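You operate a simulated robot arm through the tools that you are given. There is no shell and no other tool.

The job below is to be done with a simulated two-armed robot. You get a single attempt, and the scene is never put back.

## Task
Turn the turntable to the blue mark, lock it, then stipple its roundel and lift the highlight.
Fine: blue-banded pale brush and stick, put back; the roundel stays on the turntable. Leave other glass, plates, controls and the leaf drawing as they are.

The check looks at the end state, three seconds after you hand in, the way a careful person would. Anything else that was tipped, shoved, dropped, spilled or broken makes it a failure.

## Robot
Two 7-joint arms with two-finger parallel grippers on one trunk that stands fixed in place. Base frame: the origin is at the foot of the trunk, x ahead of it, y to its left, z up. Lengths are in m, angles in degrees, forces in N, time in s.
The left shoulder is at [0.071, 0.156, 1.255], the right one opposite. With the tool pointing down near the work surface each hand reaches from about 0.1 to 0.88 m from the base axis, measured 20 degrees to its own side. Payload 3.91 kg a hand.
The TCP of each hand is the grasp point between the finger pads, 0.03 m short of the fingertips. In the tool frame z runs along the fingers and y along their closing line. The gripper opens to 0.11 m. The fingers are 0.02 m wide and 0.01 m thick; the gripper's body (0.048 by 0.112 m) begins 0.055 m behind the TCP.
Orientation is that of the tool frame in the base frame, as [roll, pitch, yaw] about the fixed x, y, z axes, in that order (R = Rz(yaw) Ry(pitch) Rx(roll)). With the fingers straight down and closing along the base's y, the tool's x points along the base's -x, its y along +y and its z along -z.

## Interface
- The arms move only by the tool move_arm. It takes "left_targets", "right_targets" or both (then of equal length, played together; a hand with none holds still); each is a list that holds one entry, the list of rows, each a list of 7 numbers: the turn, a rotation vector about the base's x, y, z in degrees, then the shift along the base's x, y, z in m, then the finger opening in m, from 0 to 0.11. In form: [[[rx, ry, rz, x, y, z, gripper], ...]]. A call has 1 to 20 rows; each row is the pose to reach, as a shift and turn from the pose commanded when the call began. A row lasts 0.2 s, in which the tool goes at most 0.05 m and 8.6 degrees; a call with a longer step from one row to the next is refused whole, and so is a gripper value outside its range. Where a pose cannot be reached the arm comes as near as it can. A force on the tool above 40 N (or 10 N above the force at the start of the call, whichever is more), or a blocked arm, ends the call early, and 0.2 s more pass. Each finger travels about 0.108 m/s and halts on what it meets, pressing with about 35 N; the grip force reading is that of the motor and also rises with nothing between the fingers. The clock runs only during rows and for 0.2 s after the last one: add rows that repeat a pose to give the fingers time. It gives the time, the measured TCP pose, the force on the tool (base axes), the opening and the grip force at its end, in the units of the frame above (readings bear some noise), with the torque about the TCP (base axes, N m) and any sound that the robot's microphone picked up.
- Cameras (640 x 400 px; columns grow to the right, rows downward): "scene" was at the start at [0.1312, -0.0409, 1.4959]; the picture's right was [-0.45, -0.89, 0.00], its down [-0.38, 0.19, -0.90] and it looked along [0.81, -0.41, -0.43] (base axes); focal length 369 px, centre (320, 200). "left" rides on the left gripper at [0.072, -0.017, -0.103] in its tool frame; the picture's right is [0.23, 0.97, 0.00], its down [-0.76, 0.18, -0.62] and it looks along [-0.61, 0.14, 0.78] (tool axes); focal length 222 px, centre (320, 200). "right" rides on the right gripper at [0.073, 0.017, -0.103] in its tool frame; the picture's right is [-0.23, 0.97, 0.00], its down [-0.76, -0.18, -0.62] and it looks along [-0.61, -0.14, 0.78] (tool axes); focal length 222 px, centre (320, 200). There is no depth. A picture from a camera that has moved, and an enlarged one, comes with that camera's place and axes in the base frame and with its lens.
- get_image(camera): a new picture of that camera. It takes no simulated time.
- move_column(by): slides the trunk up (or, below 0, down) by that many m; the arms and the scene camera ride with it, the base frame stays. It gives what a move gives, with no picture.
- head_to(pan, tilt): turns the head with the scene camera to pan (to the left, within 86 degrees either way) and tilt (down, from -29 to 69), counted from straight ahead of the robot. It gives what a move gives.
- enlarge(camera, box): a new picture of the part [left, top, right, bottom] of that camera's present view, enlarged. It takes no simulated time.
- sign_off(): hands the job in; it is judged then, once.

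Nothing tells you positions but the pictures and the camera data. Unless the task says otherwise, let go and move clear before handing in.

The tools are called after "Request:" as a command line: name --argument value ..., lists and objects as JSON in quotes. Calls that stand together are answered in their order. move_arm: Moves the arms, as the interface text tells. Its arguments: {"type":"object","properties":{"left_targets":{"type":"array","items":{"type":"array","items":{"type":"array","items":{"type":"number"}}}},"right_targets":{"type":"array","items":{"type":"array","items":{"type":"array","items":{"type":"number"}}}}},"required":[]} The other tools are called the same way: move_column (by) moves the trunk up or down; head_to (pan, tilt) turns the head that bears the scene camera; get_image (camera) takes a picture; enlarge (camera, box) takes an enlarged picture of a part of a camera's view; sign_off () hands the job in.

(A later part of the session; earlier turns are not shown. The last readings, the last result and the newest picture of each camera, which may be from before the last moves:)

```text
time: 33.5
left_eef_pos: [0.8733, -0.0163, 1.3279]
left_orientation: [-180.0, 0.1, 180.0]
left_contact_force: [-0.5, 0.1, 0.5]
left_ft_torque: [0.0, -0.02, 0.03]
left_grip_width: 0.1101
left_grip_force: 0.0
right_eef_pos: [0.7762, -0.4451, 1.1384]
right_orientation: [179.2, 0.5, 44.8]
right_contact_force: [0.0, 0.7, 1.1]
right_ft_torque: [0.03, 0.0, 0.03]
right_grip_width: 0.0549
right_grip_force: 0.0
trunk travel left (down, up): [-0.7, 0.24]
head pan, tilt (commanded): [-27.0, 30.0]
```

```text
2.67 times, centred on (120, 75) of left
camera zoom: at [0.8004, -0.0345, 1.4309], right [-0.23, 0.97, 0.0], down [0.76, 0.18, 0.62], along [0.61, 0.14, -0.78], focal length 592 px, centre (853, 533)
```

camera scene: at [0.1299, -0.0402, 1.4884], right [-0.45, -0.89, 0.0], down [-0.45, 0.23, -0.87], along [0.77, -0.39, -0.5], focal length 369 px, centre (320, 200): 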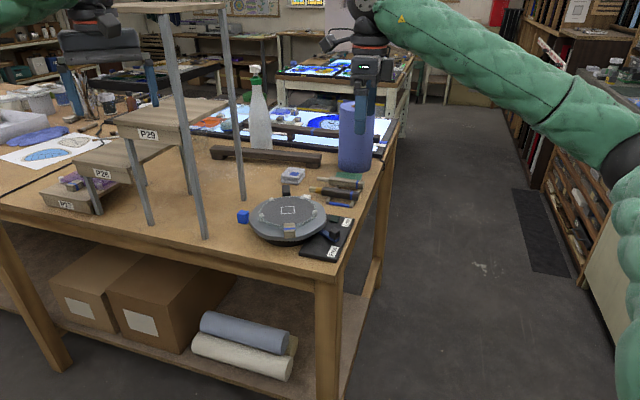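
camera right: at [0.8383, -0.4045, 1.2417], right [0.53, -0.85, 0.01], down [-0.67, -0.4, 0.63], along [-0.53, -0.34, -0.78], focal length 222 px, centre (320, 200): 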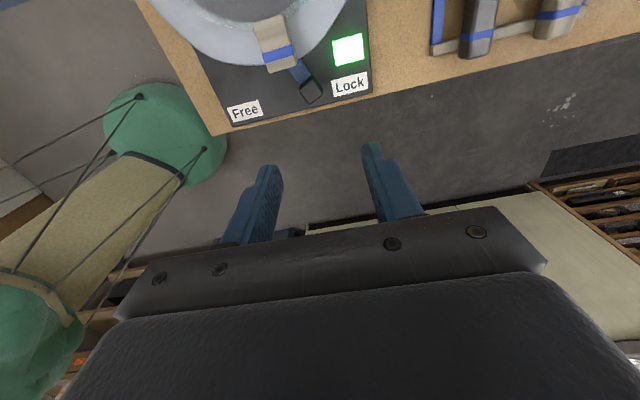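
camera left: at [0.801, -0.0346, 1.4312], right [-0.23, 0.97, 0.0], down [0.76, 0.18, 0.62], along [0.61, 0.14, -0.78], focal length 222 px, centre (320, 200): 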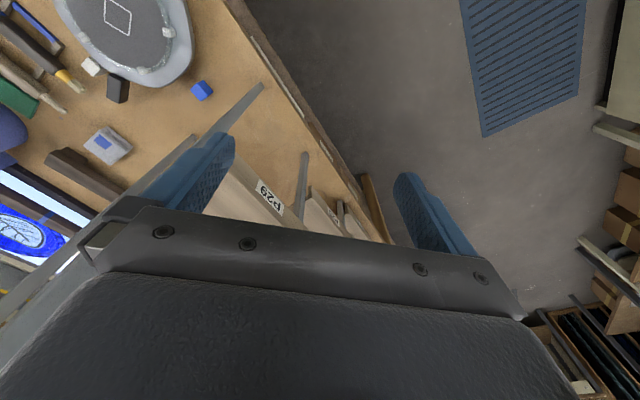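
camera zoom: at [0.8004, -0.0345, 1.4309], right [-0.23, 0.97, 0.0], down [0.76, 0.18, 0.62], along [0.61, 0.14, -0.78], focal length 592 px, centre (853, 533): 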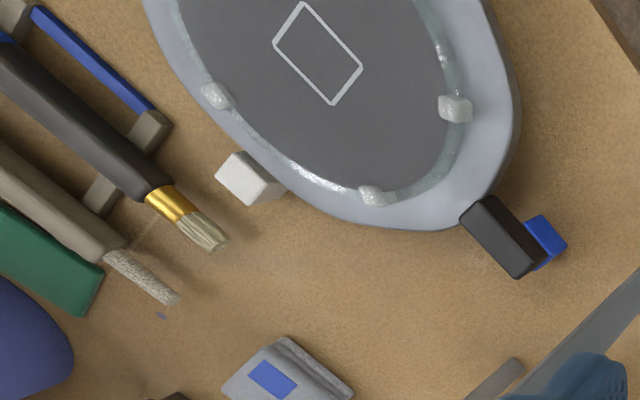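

Turntable is at the blue mark and locked. Now I'll aim the right camera at the brush rack to get its geometry accurately.

Request:
move_arm --right_targets '[[[0, 0, 8, 0.002, 0.004, 0.006, 0.06], [0, 0, 16, 0.004, 0.008, 0.012, 0.06], [0, 0, 24, 0.006, 0.012, 0.018, 0.06], [0, 0, 32, 0.008, 0.016, 0.024, 0.06], [0, 0, 40, 0.01, 0.02, 0.03, 0.06], [0, 0, 48, 0.012, 0.024, 0.036, 0.06], [0, 0, 56, 0.014, 0.028, 0.04, 0.06], [0, 0, 64, 0.016, 0.032, 0.04, 0.06], [0, 0, 72, 0.018, 0.036, 0.04, 0.06], [0, 0, 80, 0.02, 0.04, 0.04, 0.06], [0, 0, 88, 0.022, 0.044, 0.04, 0.06]]]'

Request:
get_image --camera "right"

Request:
enlarge --camera "right" --box '[220, 100, 420, 225]'

Request:
enlarge --camera "scene" --box '[300, 165, 380, 215]'

```text
time: 35.9
left_eef_pos: [0.8736, -0.0171, 1.3266]
left_orientation: [-180.0, -0.1, 180.0]
left_contact_force: [-0.3, 0.6, 0.5]
left_ft_torque: [0.0, -0.01, -0.01]
left_grip_width: 0.1102
left_grip_force: 0.0
right_eef_pos: [0.7983, -0.3997, 1.1768]
right_orientation: [179.3, 0.5, 133.0]
right_contact_force: [0.3, 0.2, -0.2]
right_ft_torque: [-0.02, 0.03, -0.01]
right_grip_width: 0.0601
right_grip_force: 0.1
trunk travel left (down, up): [-0.7, 0.24]
head pan, tilt (commanded): [-27.0, 30.0]
```

```text
taken
camera right: at [0.7592, -0.3362, 1.2808], right [0.87, 0.5, 0.01], down [0.38, -0.68, 0.63], along [0.32, -0.54, -0.78], focal length 222 px, centre (320, 200)
```

right: 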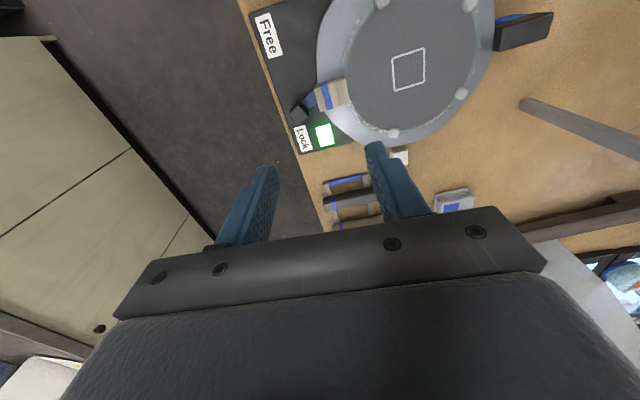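

```text
3.20 times, centred on (320, 162) of right
camera zoom: at [0.7592, -0.3362, 1.2808], right [0.87, 0.5, 0.01], down [0.38, -0.68, 0.63], along [0.32, -0.54, -0.78], focal length 711 px, centre (320, 320)
```

zoom: 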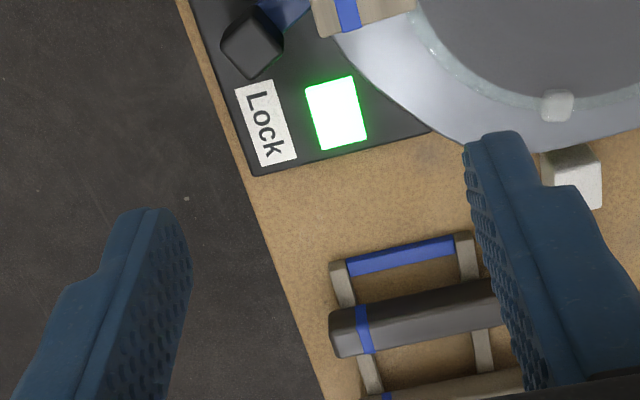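

```text
8.00 times, centred on (340, 190) of scene
camera zoom: at [0.1301, -0.04, 1.4883], right [-0.45, -0.89, 0.0], down [-0.45, 0.23, -0.87], along [0.77, -0.39, -0.5], focal length 2949 px, centre (160, 280)
```

zoom: 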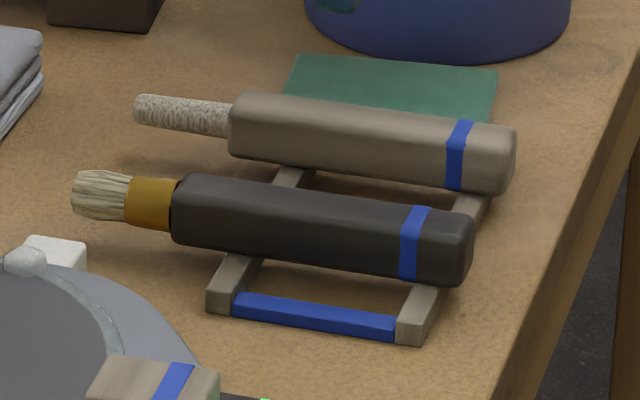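

The brush axis runs from about (0.899, -0.553) to bristle tip (1.0, -0.446) at z≈0.973, with clear handle between the rack rails. I'll turn back to yaw 46° and approach with the hand leaning back for reach.

Request:
move_arm --right_targets '[[[0, 0, -8, 0.004, -0.004, 0, 0.06], [0, 0, -16, 0.008, -0.008, 0, 0.06], [0, 0, -24, 0.012, -0.012, 0, 0.06], [0, 0, -32, 0.016, -0.016, 0, 0.06], [0, 0, -40, 0.02, -0.02, 0, 0.06], [0, 0, -48, 0.024, -0.024, 0, 0.06], [0, 0, -56, 0.028, -0.028, 0, 0.06], [0, 0, -64, 0.032, -0.032, 0, 0.06], [0, 0, -72, 0.036, -0.036, 0, 0.06], [0, 0, -80, 0.04, -0.04, 0, 0.06], [0, 0, -87, 0.045, -0.045, 0, 0.06]]]'

Request:
move_arm --right_targets '[[[-4.2, -4.2, 0, 0.015, -0.013, -0.02, 0.06], [-8.5, -8.5, 0, 0.03, -0.026, -0.04, 0.06], [-13, -13, 0, 0.042, -0.038, -0.06, 0.06], [-17.7, -17.7, 0, 0.053, -0.049, -0.08, 0.06], [-17.7, -17.7, 0, 0.053, -0.049, -0.08, 0.06]]]'

Request:
get_image --camera "right"

Request:
get_image --camera "scene"

```text
time: 38.3
left_eef_pos: [0.8735, -0.0168, 1.3265]
left_orientation: [-179.9, -0.2, 180.0]
left_contact_force: [0.0, 0.6, -0.5]
left_ft_torque: [-0.02, 0.0, 0.04]
left_grip_width: 0.1098
left_grip_force: 0.1
right_eef_pos: [0.8433, -0.4444, 1.1784]
right_orientation: [179.4, 0.5, 45.8]
right_contact_force: [-1.3, -0.4, 0.1]
right_ft_torque: [0.02, 0.0, 0.04]
right_grip_width: 0.06
right_grip_force: 0.0
trunk travel left (down, up): [-0.7, 0.24]
head pan, tilt (commanded): [-27.0, 30.0]
```

```text
time: 39.5
left_eef_pos: [0.874, -0.0182, 1.3271]
left_orientation: [-179.9, -0.1, -179.9]
left_contact_force: [0.7, 0.5, -0.7]
left_ft_torque: [0.01, -0.01, 0.0]
left_grip_width: 0.1102
left_grip_force: 0.1
right_eef_pos: [0.8956, -0.492, 1.0967]
right_orientation: [154.1, 0.9, 45.6]
right_contact_force: [-1.2, 0.6, 0.0]
right_ft_torque: [0.0, 0.0, 0.02]
right_grip_width: 0.06
right_grip_force: 0.1
trunk travel left (down, up): [-0.7, 0.24]
head pan, tilt (commanded): [-27.0, 30.0]
```

```text
taken
camera right: at [0.9259, -0.42, 1.197], right [0.47, -0.77, 0.43], down [-0.84, -0.24, 0.5], along [-0.28, -0.59, -0.76], focal length 222 px, centre (320, 200)
```

right: 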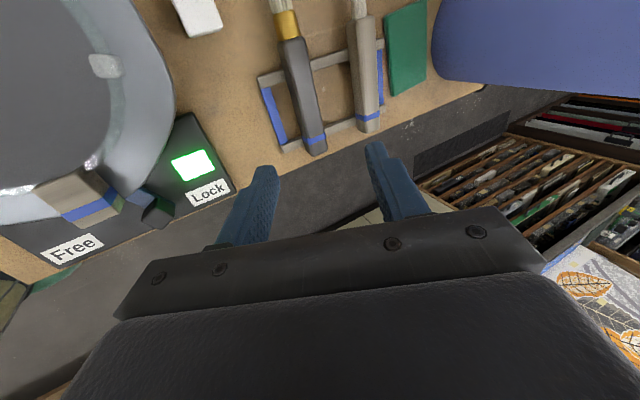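

```text
taken
camera scene: at [0.1297, -0.0398, 1.4884], right [-0.45, -0.89, 0.0], down [-0.45, 0.23, -0.87], along [0.77, -0.39, -0.5], focal length 369 px, centre (320, 200)
```

scene: 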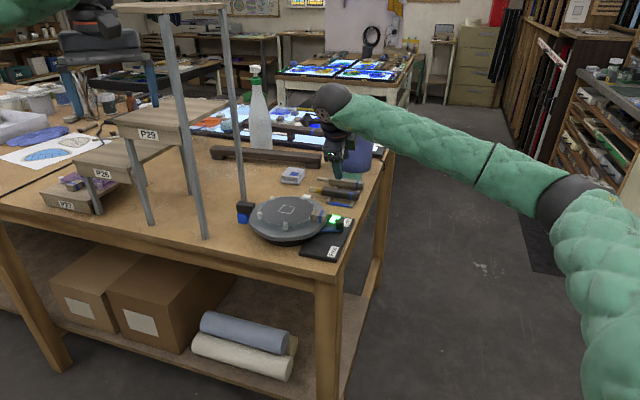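

Request:
enlarge --camera "right" --box '[240, 0, 440, 170]'

Request:
enlarge --camera "scene" --box '[300, 80, 400, 220]'

```text
2.35 times, centred on (340, 85) of right
camera zoom: at [0.9259, -0.42, 1.197], right [0.47, -0.77, 0.43], down [-0.84, -0.24, 0.5], along [-0.28, -0.59, -0.76], focal length 523 px, centre (273, 471)
```

zoom: 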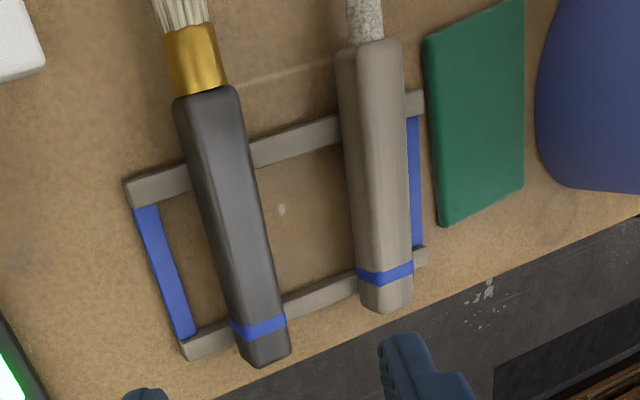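

```text
2.86 times, centred on (350, 150) of scene
camera zoom: at [0.1297, -0.0398, 1.4884], right [-0.45, -0.89, 0.0], down [-0.45, 0.23, -0.87], along [0.77, -0.39, -0.5], focal length 1053 px, centre (234, 343)
```

zoom: 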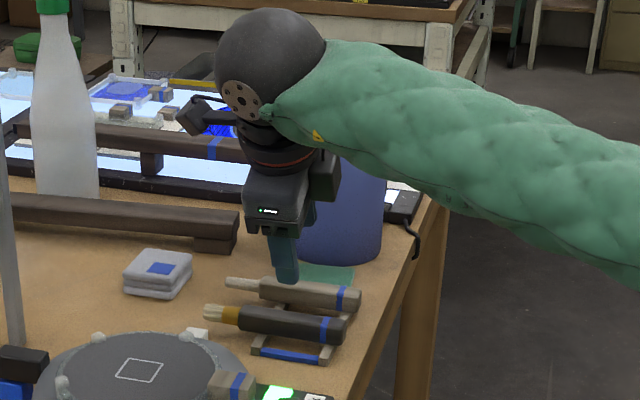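

Request:
move_arm --right_targets '[[[2.8, 2.4, -0.2, 0.009, -0.006, -0.02, 0.05], [5.6, 4.8, -0.4, 0.018, -0.012, -0.042, 0.045], [8.3, 7.1, -0.6, 0.0265, -0.0174, -0.062, 0.045], [8.3, 7.1, -0.6, 0.0265, -0.0174, -0.062, 0.045]]]'

Request:
get_image --camera "right"

Request:
enlarge --camera "right" --box '[220, 20, 420, 190]'

Request:
enlarge --camera "scene" --box '[300, 140, 380, 215]'

```text
time: 40.5
left_eef_pos: [0.8741, -0.0185, 1.3264]
left_orientation: [-179.9, -0.1, 180.0]
left_contact_force: [0.3, -0.7, 0.2]
left_ft_torque: [0.0, -0.03, 0.02]
left_grip_width: 0.11
left_grip_force: 0.1
right_eef_pos: [0.9232, -0.5107, 1.0353]
right_orientation: [165.2, -0.1, 45.2]
right_contact_force: [-0.4, -0.1, -0.6]
right_ft_torque: [-0.03, 0.02, 0.02]
right_grip_width: 0.045
right_grip_force: 0.1
trunk travel left (down, up): [-0.7, 0.24]
head pan, tilt (commanded): [-27.0, 30.0]
```

```text
taken
camera right: at [0.9661, -0.4535, 1.1406], right [0.51, -0.83, 0.25], down [-0.77, -0.31, 0.56], along [-0.38, -0.47, -0.79], focal length 222 px, centre (320, 200)
```

right: 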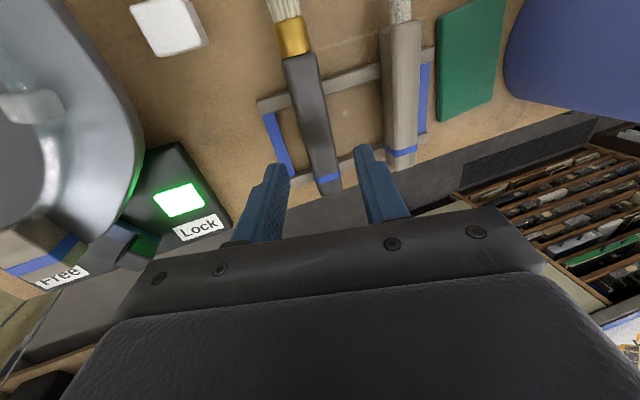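

```text
2.35 times, centred on (320, 105) of right
camera zoom: at [0.9661, -0.4535, 1.1406], right [0.51, -0.83, 0.25], down [-0.77, -0.31, 0.56], along [-0.38, -0.47, -0.79], focal length 523 px, centre (320, 424)
```

zoom: 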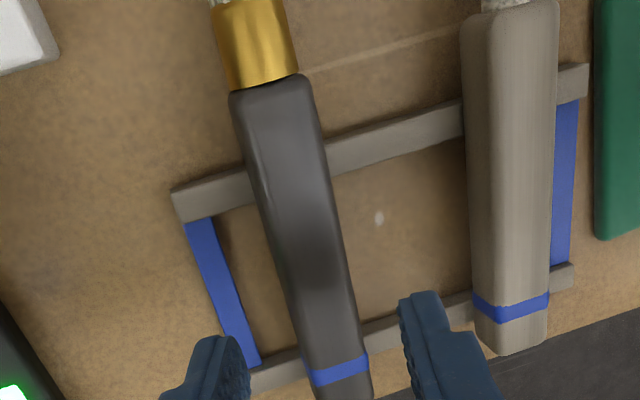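

```text
5.33 times, centred on (340, 178) of scene
camera zoom: at [0.1296, -0.04, 1.4884], right [-0.45, -0.89, 0.0], down [-0.45, 0.23, -0.87], along [0.77, -0.39, -0.5], focal length 1966 px, centre (213, 320)
```

zoom: 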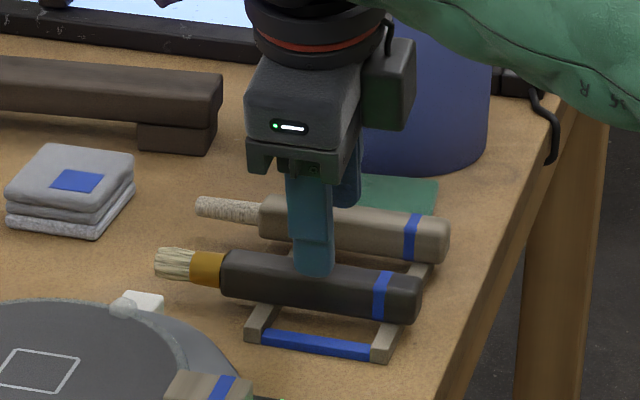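

Request:
move_arm --right_targets '[[[0, 0, 0, 0.0045, 0.0032, -0.012, 0.042], [0, 0, 0, 0.0066, 0.0009, -0.024, 0.042], [0, 0, 0, 0.0087, -0.0014, -0.036, 0.042], [0, 0, 0, 0.0108, -0.0037, -0.0467, 0.042], [0, 0, 0, 0.0108, -0.0037, -0.0467, 0.042]]]'

Request:
enlarge --camera "right" --box '[220, 40, 420, 215]'

Request:
enlarge --camera "scene" --box '[300, 140, 380, 215]'

```text
time: 41.7
left_eef_pos: [0.8733, -0.0182, 1.3261]
left_orientation: [-180.0, -0.1, 180.0]
left_contact_force: [-0.9, 0.4, 0.7]
left_ft_torque: [0.0, 0.02, -0.02]
left_grip_width: 0.11
left_grip_force: 0.1
right_eef_pos: [0.9348, -0.5149, 0.9893]
right_orientation: [165.3, -0.1, 45.1]
right_contact_force: [0.2, 0.3, 0.1]
right_ft_torque: [-0.01, -0.03, -0.01]
right_grip_width: 0.0419
right_grip_force: 0.0
trunk travel left (down, up): [-0.7, 0.24]
head pan, tilt (commanded): [-27.0, 30.0]
```

```text
2.29 times, centred on (320, 128) of right
camera zoom: at [0.9772, -0.4574, 1.0933], right [0.51, -0.83, 0.25], down [-0.77, -0.31, 0.56], along [-0.38, -0.47, -0.79], focal length 508 px, centre (320, 366)
```

zoom: 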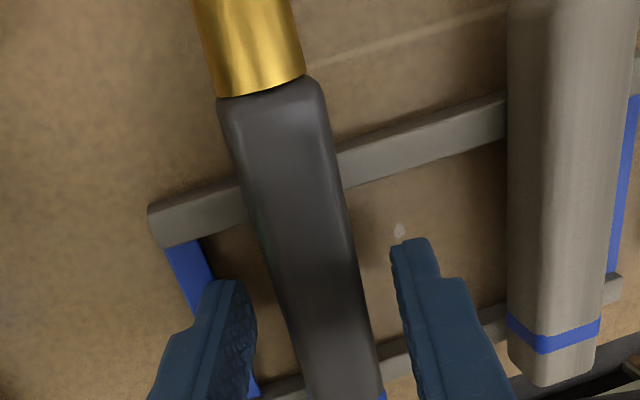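

```text
5.33 times, centred on (340, 178) of scene
camera zoom: at [0.1297, -0.04, 1.4884], right [-0.45, -0.89, 0.0], down [-0.45, 0.23, -0.87], along [0.77, -0.39, -0.5], focal length 1966 px, centre (213, 320)
```

zoom: 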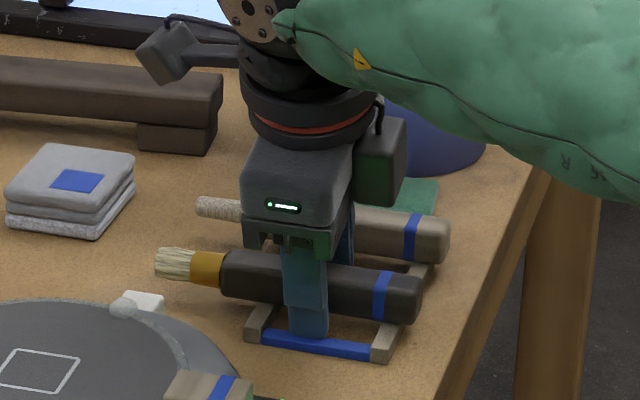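

Request:
move_arm --right_targets '[[[0, 0, 0, 0, 0, 0, 0.032], [0, 0, 0, 0, 0, 0, 0.024], [0, 0, 0, 0, 0, 0, 0.014], [0, 0, 0, 0, 0, 0, 0.008], [0, 0, 0, 0, 0, 0, 0.008]]]'

Request:
enlarge --camera "right" --box '[220, 40, 420, 215]'

Request:
enlarge --camera "scene" --box '[300, 140, 380, 215]'

```text
time: 42.9
left_eef_pos: [0.8732, -0.0178, 1.3266]
left_orientation: [180.0, -0.1, 180.0]
left_contact_force: [1.0, -0.6, -0.8]
left_ft_torque: [0.01, 0.01, -0.01]
left_grip_width: 0.11
left_grip_force: 0.0
right_eef_pos: [0.9335, -0.5157, 0.9877]
right_orientation: [165.2, -0.1, 45.1]
right_contact_force: [0.7, 0.1, 0.9]
right_ft_torque: [0.04, -0.03, 0.0]
right_grip_width: 0.0213
right_grip_force: 35.2
trunk travel left (down, up): [-0.7, 0.24]
head pan, tilt (commanded): [-27.0, 30.0]
```

```text
2.29 times, centred on (320, 128) of right
camera zoom: at [0.9772, -0.4575, 1.0933], right [0.51, -0.83, 0.25], down [-0.77, -0.31, 0.56], along [-0.38, -0.47, -0.79], focal length 508 px, centre (320, 366)
```

zoom: 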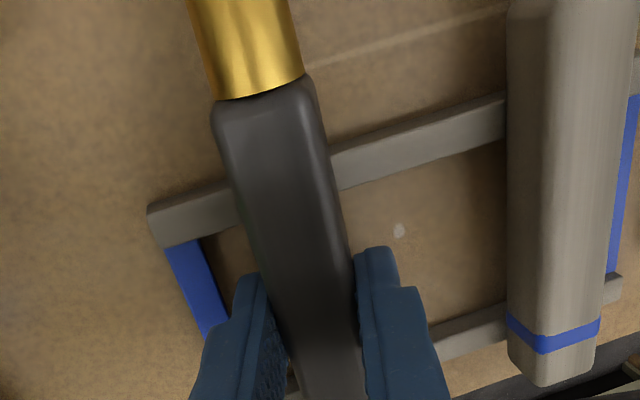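

```text
5.33 times, centred on (340, 178) of scene
camera zoom: at [0.1299, -0.0401, 1.4884], right [-0.45, -0.89, 0.0], down [-0.45, 0.23, -0.87], along [0.77, -0.39, -0.5], focal length 1966 px, centre (213, 320)
```

zoom: 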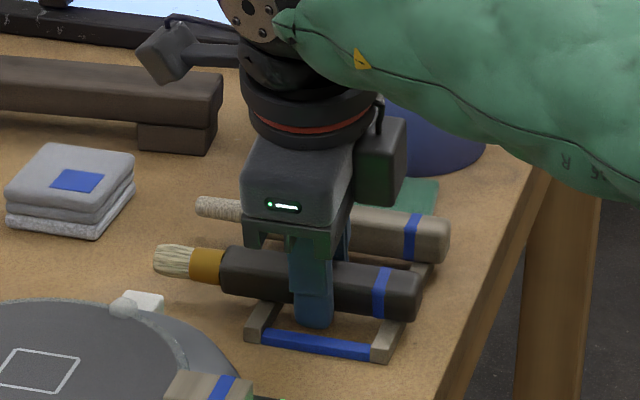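

The brush is gripped (0.021 m wide, 35 N). Lifting it straight up and checking it sits firmly.

Request:
move_arm --right_targets '[[[0, 0, 0, 0, 0, 0.01, 0.008], [0, 0, 0, 0, 0, 0.025, 0.008], [0, 0, 0, 0, 0, 0.05, 0.008], [0, 0, 0, -0.01, 0.01, 0.08, 0.008], [0, 0, 0, -0.025, 0.025, 0.11, 0.008], [0, 0, 0, -0.04, 0.04, 0.14, 0.008], [0, 0, 0, -0.06, 0.055, 0.17, 0.008]]]'

Request:
get_image --camera "right"

Request:
get_image --camera "scene"

Request:
enlarge --camera "scene" --box '[260, 80, 400, 220]'

```text
time: 44.5
left_eef_pos: [0.8739, -0.0168, 1.3276]
left_orientation: [180.0, 0.0, -180.0]
left_contact_force: [-1.1, 0.4, -0.1]
left_ft_torque: [-0.03, 0.0, 0.02]
left_grip_width: 0.1098
left_grip_force: 0.0
right_eef_pos: [0.8721, -0.4576, 1.1593]
right_orientation: [165.1, -0.1, 45.2]
right_contact_force: [-0.1, -0.3, -0.9]
right_ft_torque: [0.0, 0.04, 0.0]
right_grip_width: 0.0213
right_grip_force: 35.1
trunk travel left (down, up): [-0.7, 0.24]
head pan, tilt (commanded): [-27.0, 30.0]
```

```text
taken
camera right: at [0.9164, -0.4012, 1.2646], right [0.51, -0.83, 0.25], down [-0.77, -0.31, 0.56], along [-0.38, -0.47, -0.79], focal length 222 px, centre (320, 200)
```

right: 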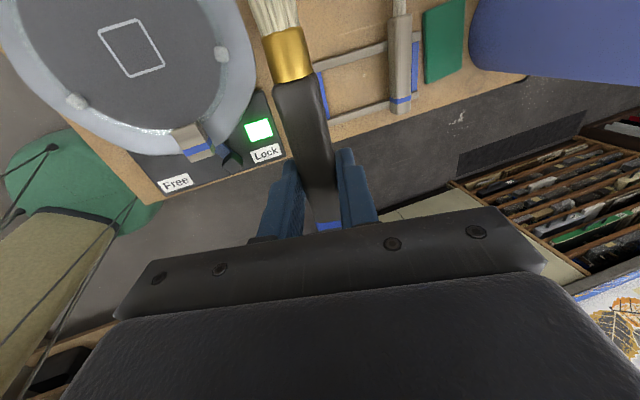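

```text
taken
camera scene: at [0.1289, -0.0396, 1.4885], right [-0.45, -0.89, 0.0], down [-0.45, 0.23, -0.87], along [0.77, -0.39, -0.5], focal length 369 px, centre (320, 200)
```

scene: 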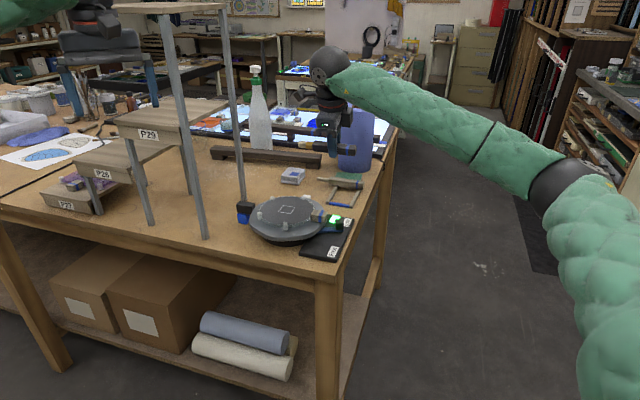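

```text
2.86 times, centred on (330, 150) of scene
camera zoom: at [0.1289, -0.0396, 1.4885], right [-0.45, -0.89, 0.0], down [-0.45, 0.23, -0.87], along [0.77, -0.39, -0.5], focal length 1053 px, centre (291, 343)
```

zoom: 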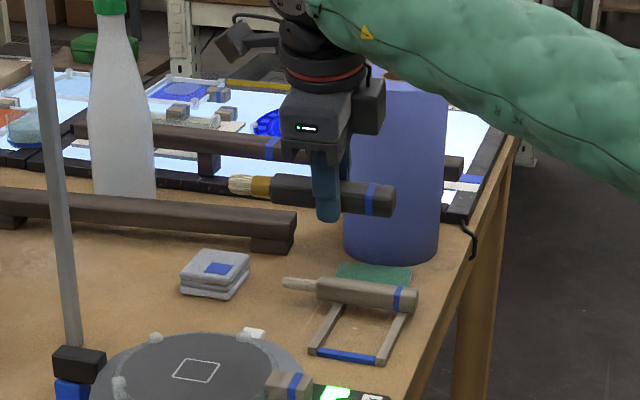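

The brush came up cleanly and the rack stayed put. Next I'll square the hand up and swing the bristles round toward the robot in clear air.

Request:
move_arm --right_targets '[[[3.5, 3.5, 0, -0.027, 0.012, 0.027, 0.008], [7, 7, 0, -0.054, 0.025, 0.054, 0.008], [10.5, 10.5, 0, -0.082, 0.038, 0.08, 0.008], [10.5, 10.5, 0, -0.082, 0.038, 0.08, 0.008]]]'

Request:
move_arm --right_targets '[[[0, 0, 8.2, 0, 0, 0, 0.008], [0, 0, 16.4, 0, 0, 0, 0.008], [0, 0, 24.6, 0, 0, 0, 0.008], [0, 0, 32.8, 0, 0, 0, 0.008], [0, 0, 41, 0, 0, 0, 0.008], [0, 0, 49.2, 0, 0, 0, 0.008], [0, 0, 57.4, 0, 0, 0, 0.008], [0, 0, 65.6, 0, 0, 0, 0.008], [0, 0, 73.8, 0, 0, 0, 0.008], [0, 0, 82, 0, 0, 0, 0.008], [0, 0, 90.2, 0, 0, 0, 0.008], [0, 0, 98.4, 0, 0, 0, 0.008], [0, 0, 106.6, 0, 0, 0, 0.008], [0, 0, 114.8, 0, 0, 0, 0.008], [0, 0, 123, 0, 0, 0, 0.008]]]'

Request:
get_image --camera "right"

Request:
get_image --camera "scene"

```text
time: 45.5
left_eef_pos: [0.8739, -0.0186, 1.3253]
left_orientation: [-179.9, -0.1, -180.0]
left_contact_force: [-0.3, -0.8, 0.0]
left_ft_torque: [-0.02, 0.01, 0.0]
left_grip_width: 0.1102
left_grip_force: 0.1
right_eef_pos: [0.7902, -0.4215, 1.239]
right_orientation: [-179.8, 0.1, 45.1]
right_contact_force: [-0.5, -0.5, -1.2]
right_ft_torque: [-0.01, 0.02, -0.01]
right_grip_width: 0.0216
right_grip_force: 35.1
trunk travel left (down, up): [-0.7, 0.24]
head pan, tilt (commanded): [-27.0, 30.0]
```

```text
time: 48.7
left_eef_pos: [0.8745, -0.0176, 1.3282]
left_orientation: [-180.0, 0.0, -179.9]
left_contact_force: [0.6, -0.5, 0.4]
left_ft_torque: [-0.02, 0.0, -0.01]
left_grip_width: 0.1103
left_grip_force: 0.1
right_eef_pos: [0.791, -0.4212, 1.2391]
right_orientation: [-180.0, -0.1, 168.2]
right_contact_force: [0.8, -0.6, -0.7]
right_ft_torque: [-0.02, -0.01, -0.01]
right_grip_width: 0.0217
right_grip_force: 35.6
trunk travel left (down, up): [-0.7, 0.24]
head pan, tilt (commanded): [-27.0, 30.0]
```

```text
taken
camera right: at [0.7241, -0.391, 1.3429], right [0.42, 0.91, 0.0], down [0.71, -0.33, 0.62], along [0.56, -0.26, -0.78], focal length 222 px, centre (320, 200)
```

right: 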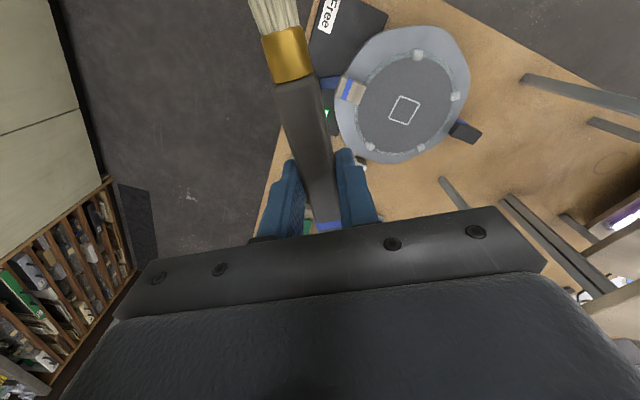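

```text
taken
camera scene: at [0.1301, -0.0402, 1.4884], right [-0.45, -0.89, 0.0], down [-0.45, 0.23, -0.87], along [0.77, -0.39, -0.5], focal length 369 px, centre (320, 200)
```

scene: 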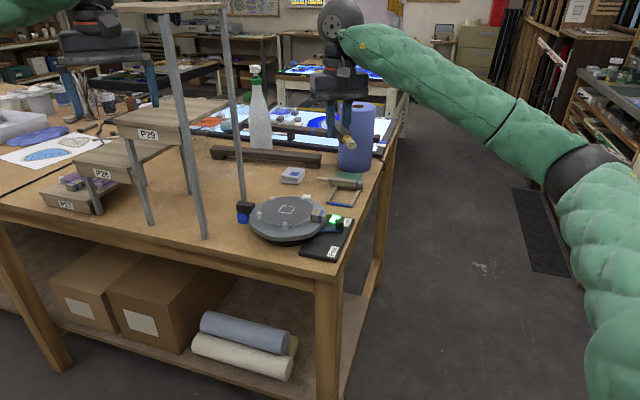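

Request:
move_arm --right_targets '[[[-1.64, -7.83, 0, 0.003, 0.005, 0, 0.008], [-3.28, -15.66, 0, 0.006, 0.01, 0, 0.008], [-4.92, -23.5, 0, 0.01, 0.015, 0, 0.008], [-6.56, -31.3, 0, 0.014, 0.02, 0, 0.008], [-8.2, -39.2, 0, 0.018, 0.025, 0, 0.008], [-9.84, -47, 0, 0.022, 0.03, 0, 0.008], [-11.5, -54.8, 0, 0.026, 0.035, 0, 0.008], [-13.1, -62.6, 0, 0.03, 0.04, 0, 0.008], [-14.7, -70.5, 0, 0.034, 0.045, 0, 0.008], [-15.5, -74.4, 0, 0.034, 0.045, 0, 0.008], [-15.5, -74.4, 0, 0.034, 0.045, 0, 0.008]]]'

Request:
get_image --camera "right"

Request:
get_image --camera "scene"

Request:
enlarge --camera "scene" --box '[220, 60, 420, 260]'

```text
time: 51.1
left_eef_pos: [0.8741, -0.0171, 1.3266]
left_orientation: [180.0, -0.1, -180.0]
left_contact_force: [0.6, -0.2, 0.3]
left_ft_torque: [-0.03, -0.02, 0.05]
left_grip_width: 0.1097
left_grip_force: 0.1
right_eef_pos: [0.8255, -0.3768, 1.2382]
right_orientation: [179.3, 75.9, 167.6]
right_contact_force: [-0.3, -0.5, -0.4]
right_ft_torque: [-0.01, 0.0, 0.0]
right_grip_width: 0.0213
right_grip_force: 34.9
trunk travel left (down, up): [-0.7, 0.24]
head pan, tilt (commanded): [-27.0, 30.0]
```

```text
taken
camera right: at [0.7131, -0.3364, 1.1942], right [0.25, 0.94, 0.22], down [-0.45, -0.09, 0.89], along [0.86, -0.33, 0.4], focal length 222 px, centre (320, 200)
```

right: 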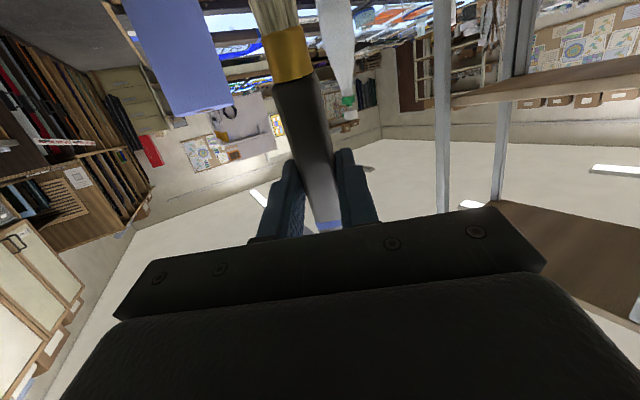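

```text
taken
camera scene: at [0.13, -0.04, 1.4884], right [-0.45, -0.89, 0.0], down [-0.45, 0.23, -0.87], along [0.77, -0.39, -0.5], focal length 369 px, centre (320, 200)
```

scene: 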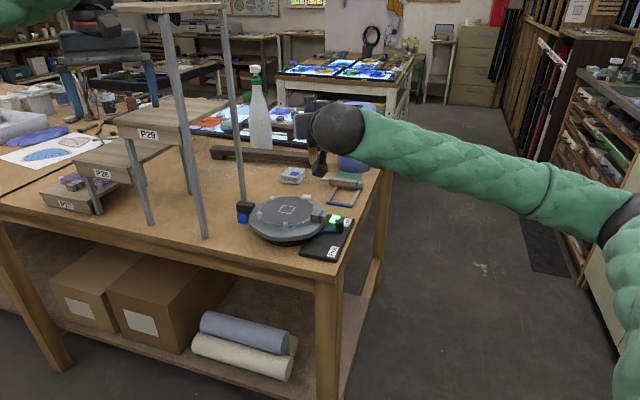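

```text
2.00 times, centred on (320, 160) of scene
camera zoom: at [0.13, -0.04, 1.4884], right [-0.45, -0.89, 0.0], down [-0.45, 0.23, -0.87], along [0.77, -0.39, -0.5], focal length 737 px, centre (320, 280)
```

zoom: 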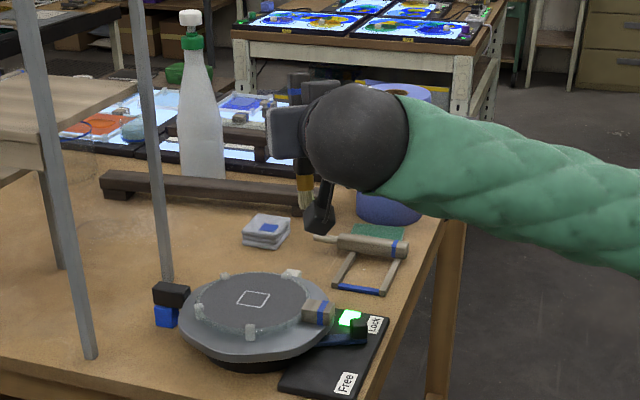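

Request:
enlarge --camera "scene" --box '[290, 130, 350, 180]'

Request:
get_image --camera "left"

Request:
enlarge --camera "left" --box '[0, 0, 200, 125]'

```text
8.00 times, centred on (320, 155) of scene
camera zoom: at [0.13, -0.04, 1.4884], right [-0.45, -0.89, 0.0], down [-0.45, 0.23, -0.87], along [0.77, -0.39, -0.5], focal length 2949 px, centre (320, 560)
```

zoom: 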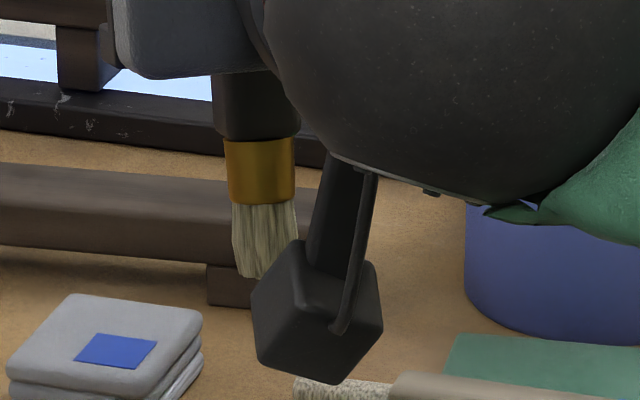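

```text
taken
camera left: at [0.8019, -0.0345, 1.4299], right [-0.23, 0.97, 0.0], down [0.76, 0.18, 0.62], along [0.61, 0.14, -0.78], focal length 222 px, centre (320, 200)
```

left: 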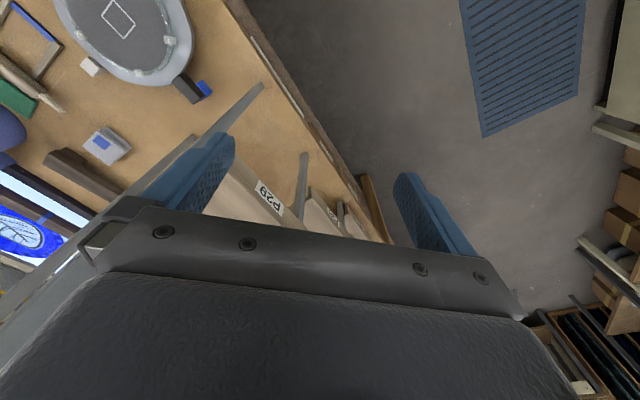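

```text
3.20 times, centred on (100, 62) of left
camera zoom: at [0.8019, -0.0345, 1.4299], right [-0.23, 0.97, 0.0], down [0.76, 0.18, 0.62], along [0.61, 0.14, -0.78], focal length 711 px, centre (1024, 640)
```

zoom: 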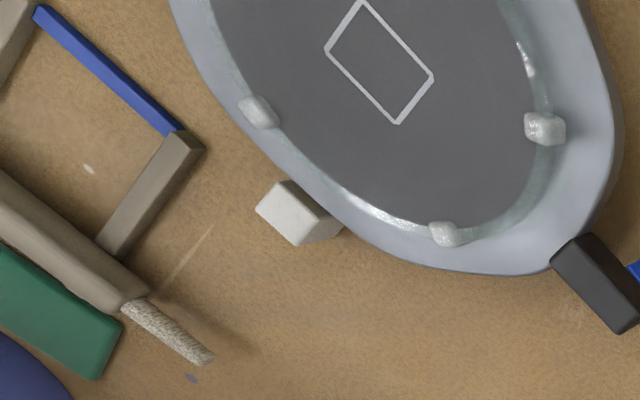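

The brush now points down about 14° off vertical, with its tip near (0.823, -0.376, 1.137). I'll bring the tip over the roundel centre, still 4 cm above it.

Request:
move_arm --right_targets '[[[0, 0, 0, 0.015, 0.017, -0.02, 0.008], [0, 0, 0, 0.03, 0.034, -0.04, 0.008], [0, 0, 0, 0.045, 0.051, -0.065, 0.008], [0, 0, 0, 0.045, 0.051, -0.09, 0.008], [0, 0, 0, 0.045, 0.051, -0.09, 0.008]]]'

Request:
enlarge --camera "scene" --box '[230, 140, 350, 250]'

Request:
enlarge --camera "left" --box '[0, 0, 240, 150]'

```text
time: 52.1
left_eef_pos: [0.8704, -0.0187, 1.3273]
left_orientation: [179.9, 0.0, 180.0]
left_contact_force: [-0.1, -1.8, -0.7]
left_ft_torque: [0.1, 0.0, 0.02]
left_grip_width: 0.11
left_grip_force: 0.1
right_eef_pos: [0.8169, -0.2114, 0.9876]
right_orientation: [164.0, 58.9, 160.8]
right_contact_force: [-22.6, 27.1, 3.2]
right_ft_torque: [-0.06, -0.02, -0.16]
right_grip_width: 0.021
right_grip_force: 35.1
right hand out of reach, approached as far as the arm can: row 3, 4
trunk travel left (down, up): [-0.7, 0.24]
head pan, tilt (commanded): [-27.0, 30.0]
stopped in row 4 (right hand): the force on the tool passed its limit at 157 N (the readings are from after the stop); the commanded pose is now the measured one
```

```text
3.64 times, centred on (290, 195) of scene
camera zoom: at [0.1263, -0.041, 1.4886], right [-0.45, -0.89, 0.0], down [-0.44, 0.23, -0.87], along [0.77, -0.39, -0.5], focal length 1341 px, centre (429, 218)
```

zoom: 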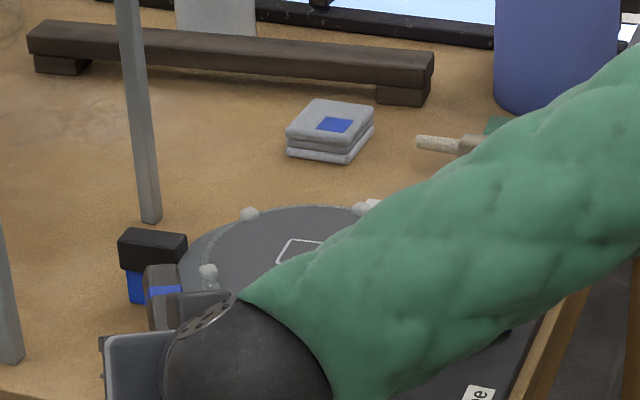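

```text
2.67 times, centred on (120, 75) of left
camera zoom: at [0.7981, -0.0362, 1.4306], right [-0.23, 0.97, 0.0], down [0.76, 0.18, 0.62], along [0.61, 0.14, -0.78], focal length 592 px, centre (853, 533)
```

zoom: 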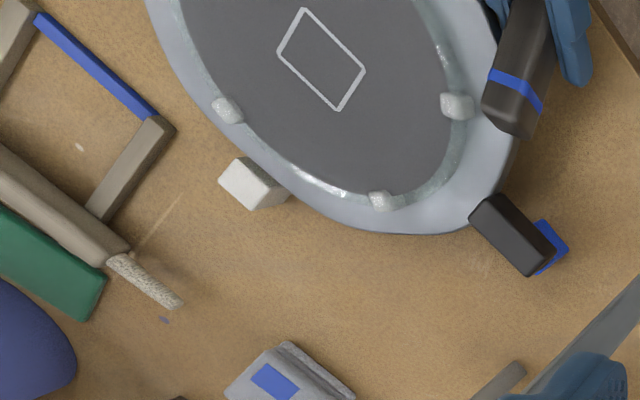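

The arm jumped to a poor configuration when it ran out of reach and pushed on something. I'll look carefully before moving anything else.

Request:
get_image --camera "scene"

Request:
get_image --camera "right"

Request:
get_image --camera "left"

Request:
enlarge --camera "scene" --box '[200, 180, 400, 320]'

Request:
enlarge --camera "left" --box '[100, 0, 260, 100]'

```text
taken
camera scene: at [0.1263, -0.041, 1.4886], right [-0.45, -0.89, 0.0], down [-0.44, 0.23, -0.87], along [0.77, -0.39, -0.5], focal length 369 px, centre (320, 200)
```

scene: 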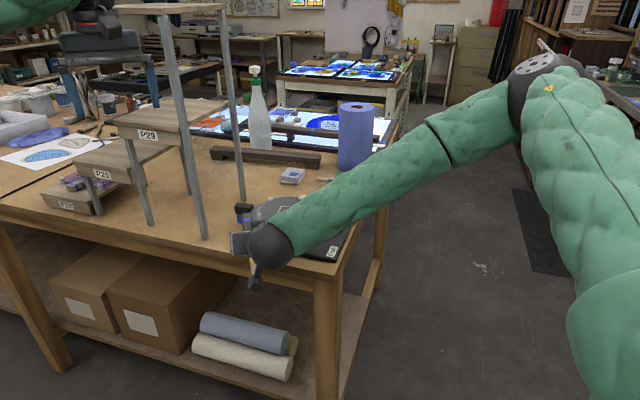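

```text
taken
camera right: at [0.6935, -0.1829, 0.9805], right [0.2, 0.92, 0.33], down [-0.19, -0.3, 0.94], along [0.96, -0.25, 0.11], focal length 222 px, centre (320, 200)
```

right: 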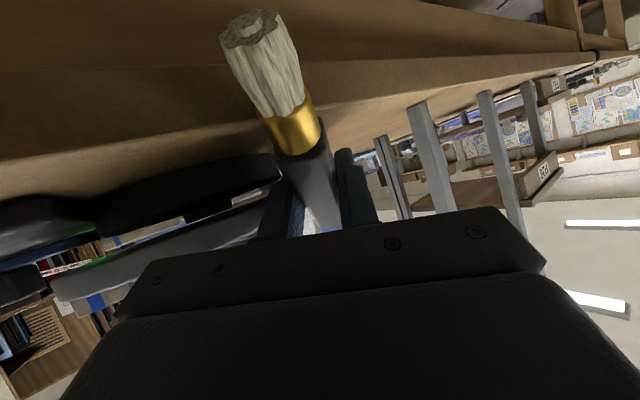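

```text
taken
camera left: at [0.7981, -0.0362, 1.4306], right [-0.23, 0.97, 0.0], down [0.76, 0.18, 0.62], along [0.61, 0.14, -0.78], focal length 222 px, centre (320, 200)
```

left: 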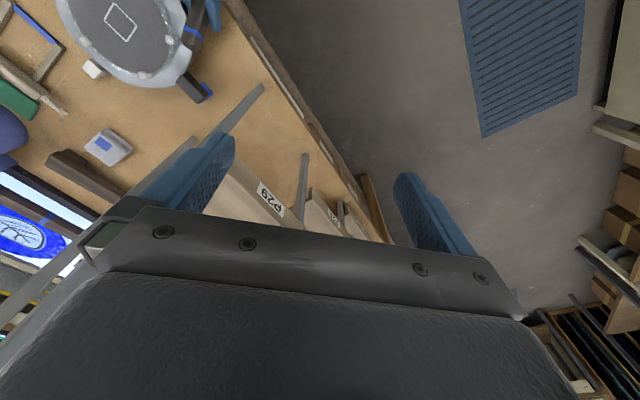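

```text
2.86 times, centred on (300, 250) of scene
camera zoom: at [0.1263, -0.041, 1.4886], right [-0.45, -0.89, 0.0], down [-0.44, 0.23, -0.87], along [0.77, -0.39, -0.5], focal length 1053 px, centre (377, 57)
```

zoom: 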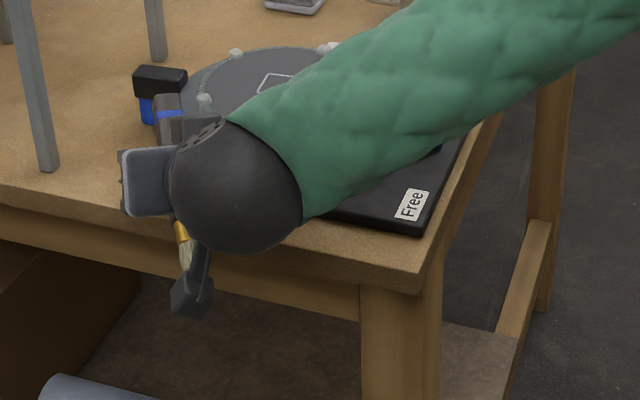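

```text
4.00 times, centred on (180, 50) of left
camera zoom: at [0.7981, -0.0362, 1.4306], right [-0.23, 0.97, 0.0], down [0.76, 0.18, 0.62], along [0.61, 0.14, -0.78], focal length 888 px, centre (880, 800)
```

zoom: 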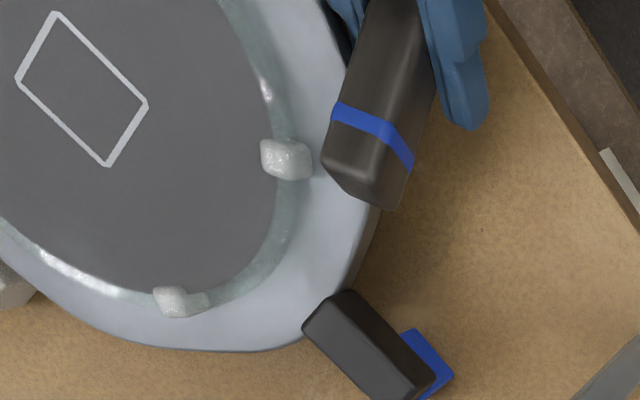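

The bench items appear unmoved: pointer still over blue, lamp presumably still on. The hand is pressed lightly against the disc rim at the front, so I'll ease it away (−x, +y) in a small step.

Request:
move_arm --right_targets '[[[0, 0, 0, -0.006, 0.007, 0, 0.008], [0, 0, 0, -0.012, 0.013, 0, 0.008]]]'

Request:
enlarge --camera "scene" --box '[200, 180, 400, 320]'

Request:
enlarge --camera "left" --box '[100, 0, 260, 100]'

```text
time: 52.7
left_eef_pos: [0.8731, -0.0178, 1.326]
left_orientation: [180.0, -0.3, 180.0]
left_contact_force: [-1.5, -2.0, -0.4]
left_ft_torque: [0.09, -0.08, 0.0]
left_grip_width: 0.1102
left_grip_force: 0.1
right_eef_pos: [0.8109, -0.1993, 0.9916]
right_orientation: [165.7, 59.3, 162.1]
right_contact_force: [2.5, 7.2, 7.5]
right_ft_torque: [-0.34, 0.7, -0.46]
right_grip_width: 0.0212
right_grip_force: 34.4
trunk travel left (down, up): [-0.7, 0.24]
head pan, tilt (commanded): [-27.0, 30.0]
```

```text
2.86 times, centred on (300, 250) of scene
camera zoom: at [0.1295, -0.0391, 1.4888], right [-0.46, -0.89, 0.0], down [-0.45, 0.23, -0.87], along [0.77, -0.39, -0.5], focal length 1053 px, centre (377, 57)
```

zoom: 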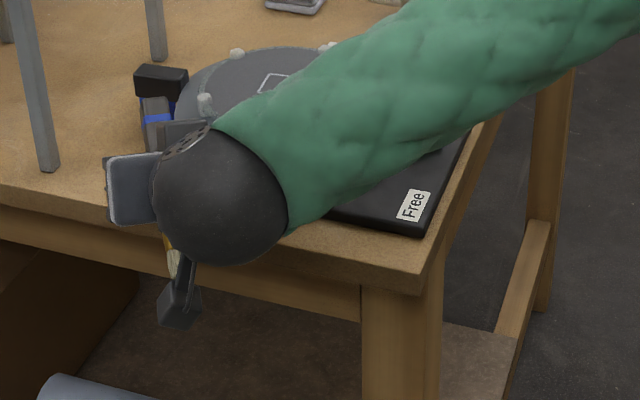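

```text
4.00 times, centred on (180, 50) of left
camera zoom: at [0.8015, -0.0342, 1.4293], right [-0.23, 0.97, 0.0], down [0.76, 0.18, 0.62], along [0.6, 0.14, -0.78], focal length 888 px, centre (880, 800)
```

zoom: 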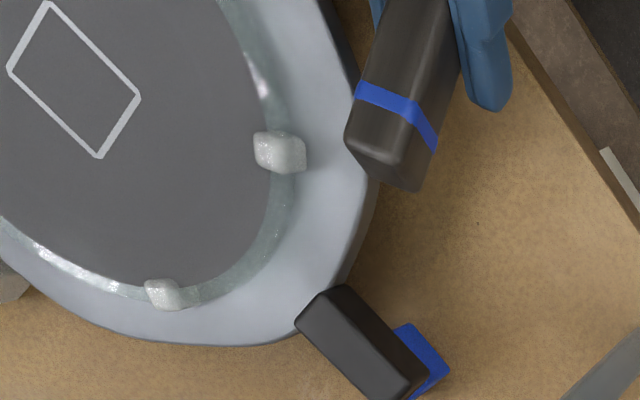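

Request:
move_arm --right_targets '[[[0, 0, 0, -0.012, 0.011, 0.002, 0.008], [0, 0, 0, -0.024, 0.021, 0.005, 0.008], [0, 0, 0, -0.03, 0.026, 0.02, 0.008]]]'

Request:
enlarge --camera "scene" --box '[200, 180, 400, 320]'

Request:
enlarge --camera "left" --box '[100, 0, 260, 100]'

Request:
get_image --camera "right"

```text
time: 53.5
left_eef_pos: [0.8736, -0.0188, 1.3255]
left_orientation: [180.0, -0.2, -179.9]
left_contact_force: [0.1, -0.5, 0.1]
left_ft_torque: [-0.01, -0.02, 0.01]
left_grip_width: 0.1098
left_grip_force: 0.0
right_eef_pos: [0.7791, -0.1766, 1.0071]
right_orientation: [164.4, 58.9, 160.7]
right_contact_force: [-0.4, 0.1, -0.9]
right_ft_torque: [0.01, -0.01, 0.02]
right_grip_width: 0.0216
right_grip_force: 35.2
trunk travel left (down, up): [-0.7, 0.24]
head pan, tilt (commanded): [-27.0, 30.0]
```

```text
2.86 times, centred on (300, 250) of scene
camera zoom: at [0.1297, -0.0403, 1.4884], right [-0.45, -0.89, 0.0], down [-0.45, 0.23, -0.87], along [0.77, -0.39, -0.5], focal length 1053 px, centre (377, 57)
```

zoom: 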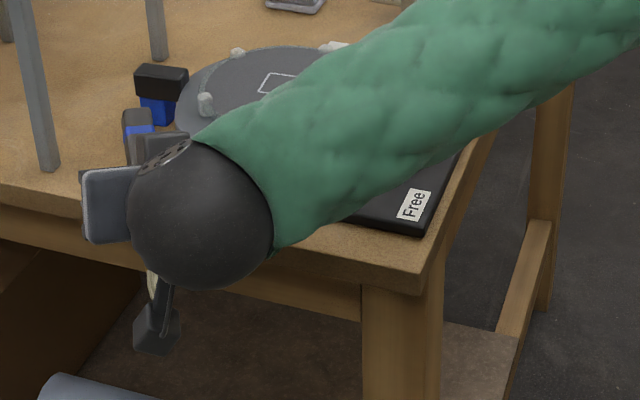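

```text
4.00 times, centred on (180, 50) of left
camera zoom: at [0.8019, -0.0346, 1.429], right [-0.23, 0.97, 0.0], down [0.76, 0.18, 0.62], along [0.6, 0.14, -0.78], focal length 888 px, centre (880, 800)
```

zoom: 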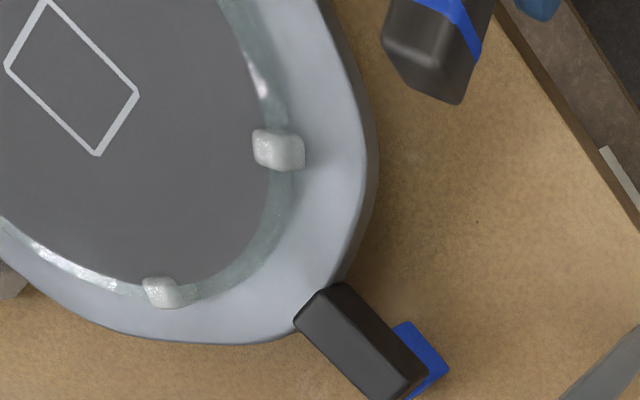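

```text
taken
camera right: at [0.6557, -0.1467, 0.9984], right [0.21, 0.92, 0.33], down [-0.19, -0.29, 0.94], along [0.96, -0.26, 0.11], focal length 222 px, centre (320, 200)
```

right: 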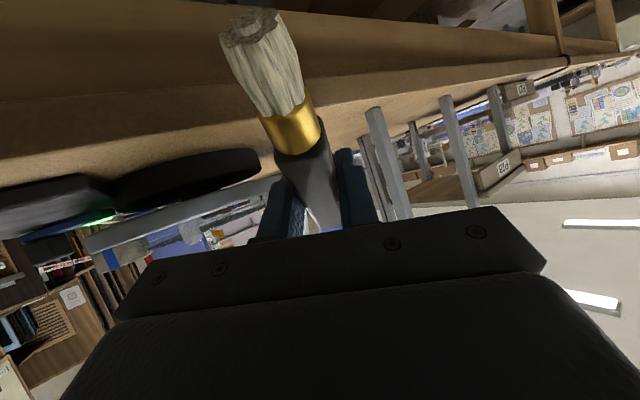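

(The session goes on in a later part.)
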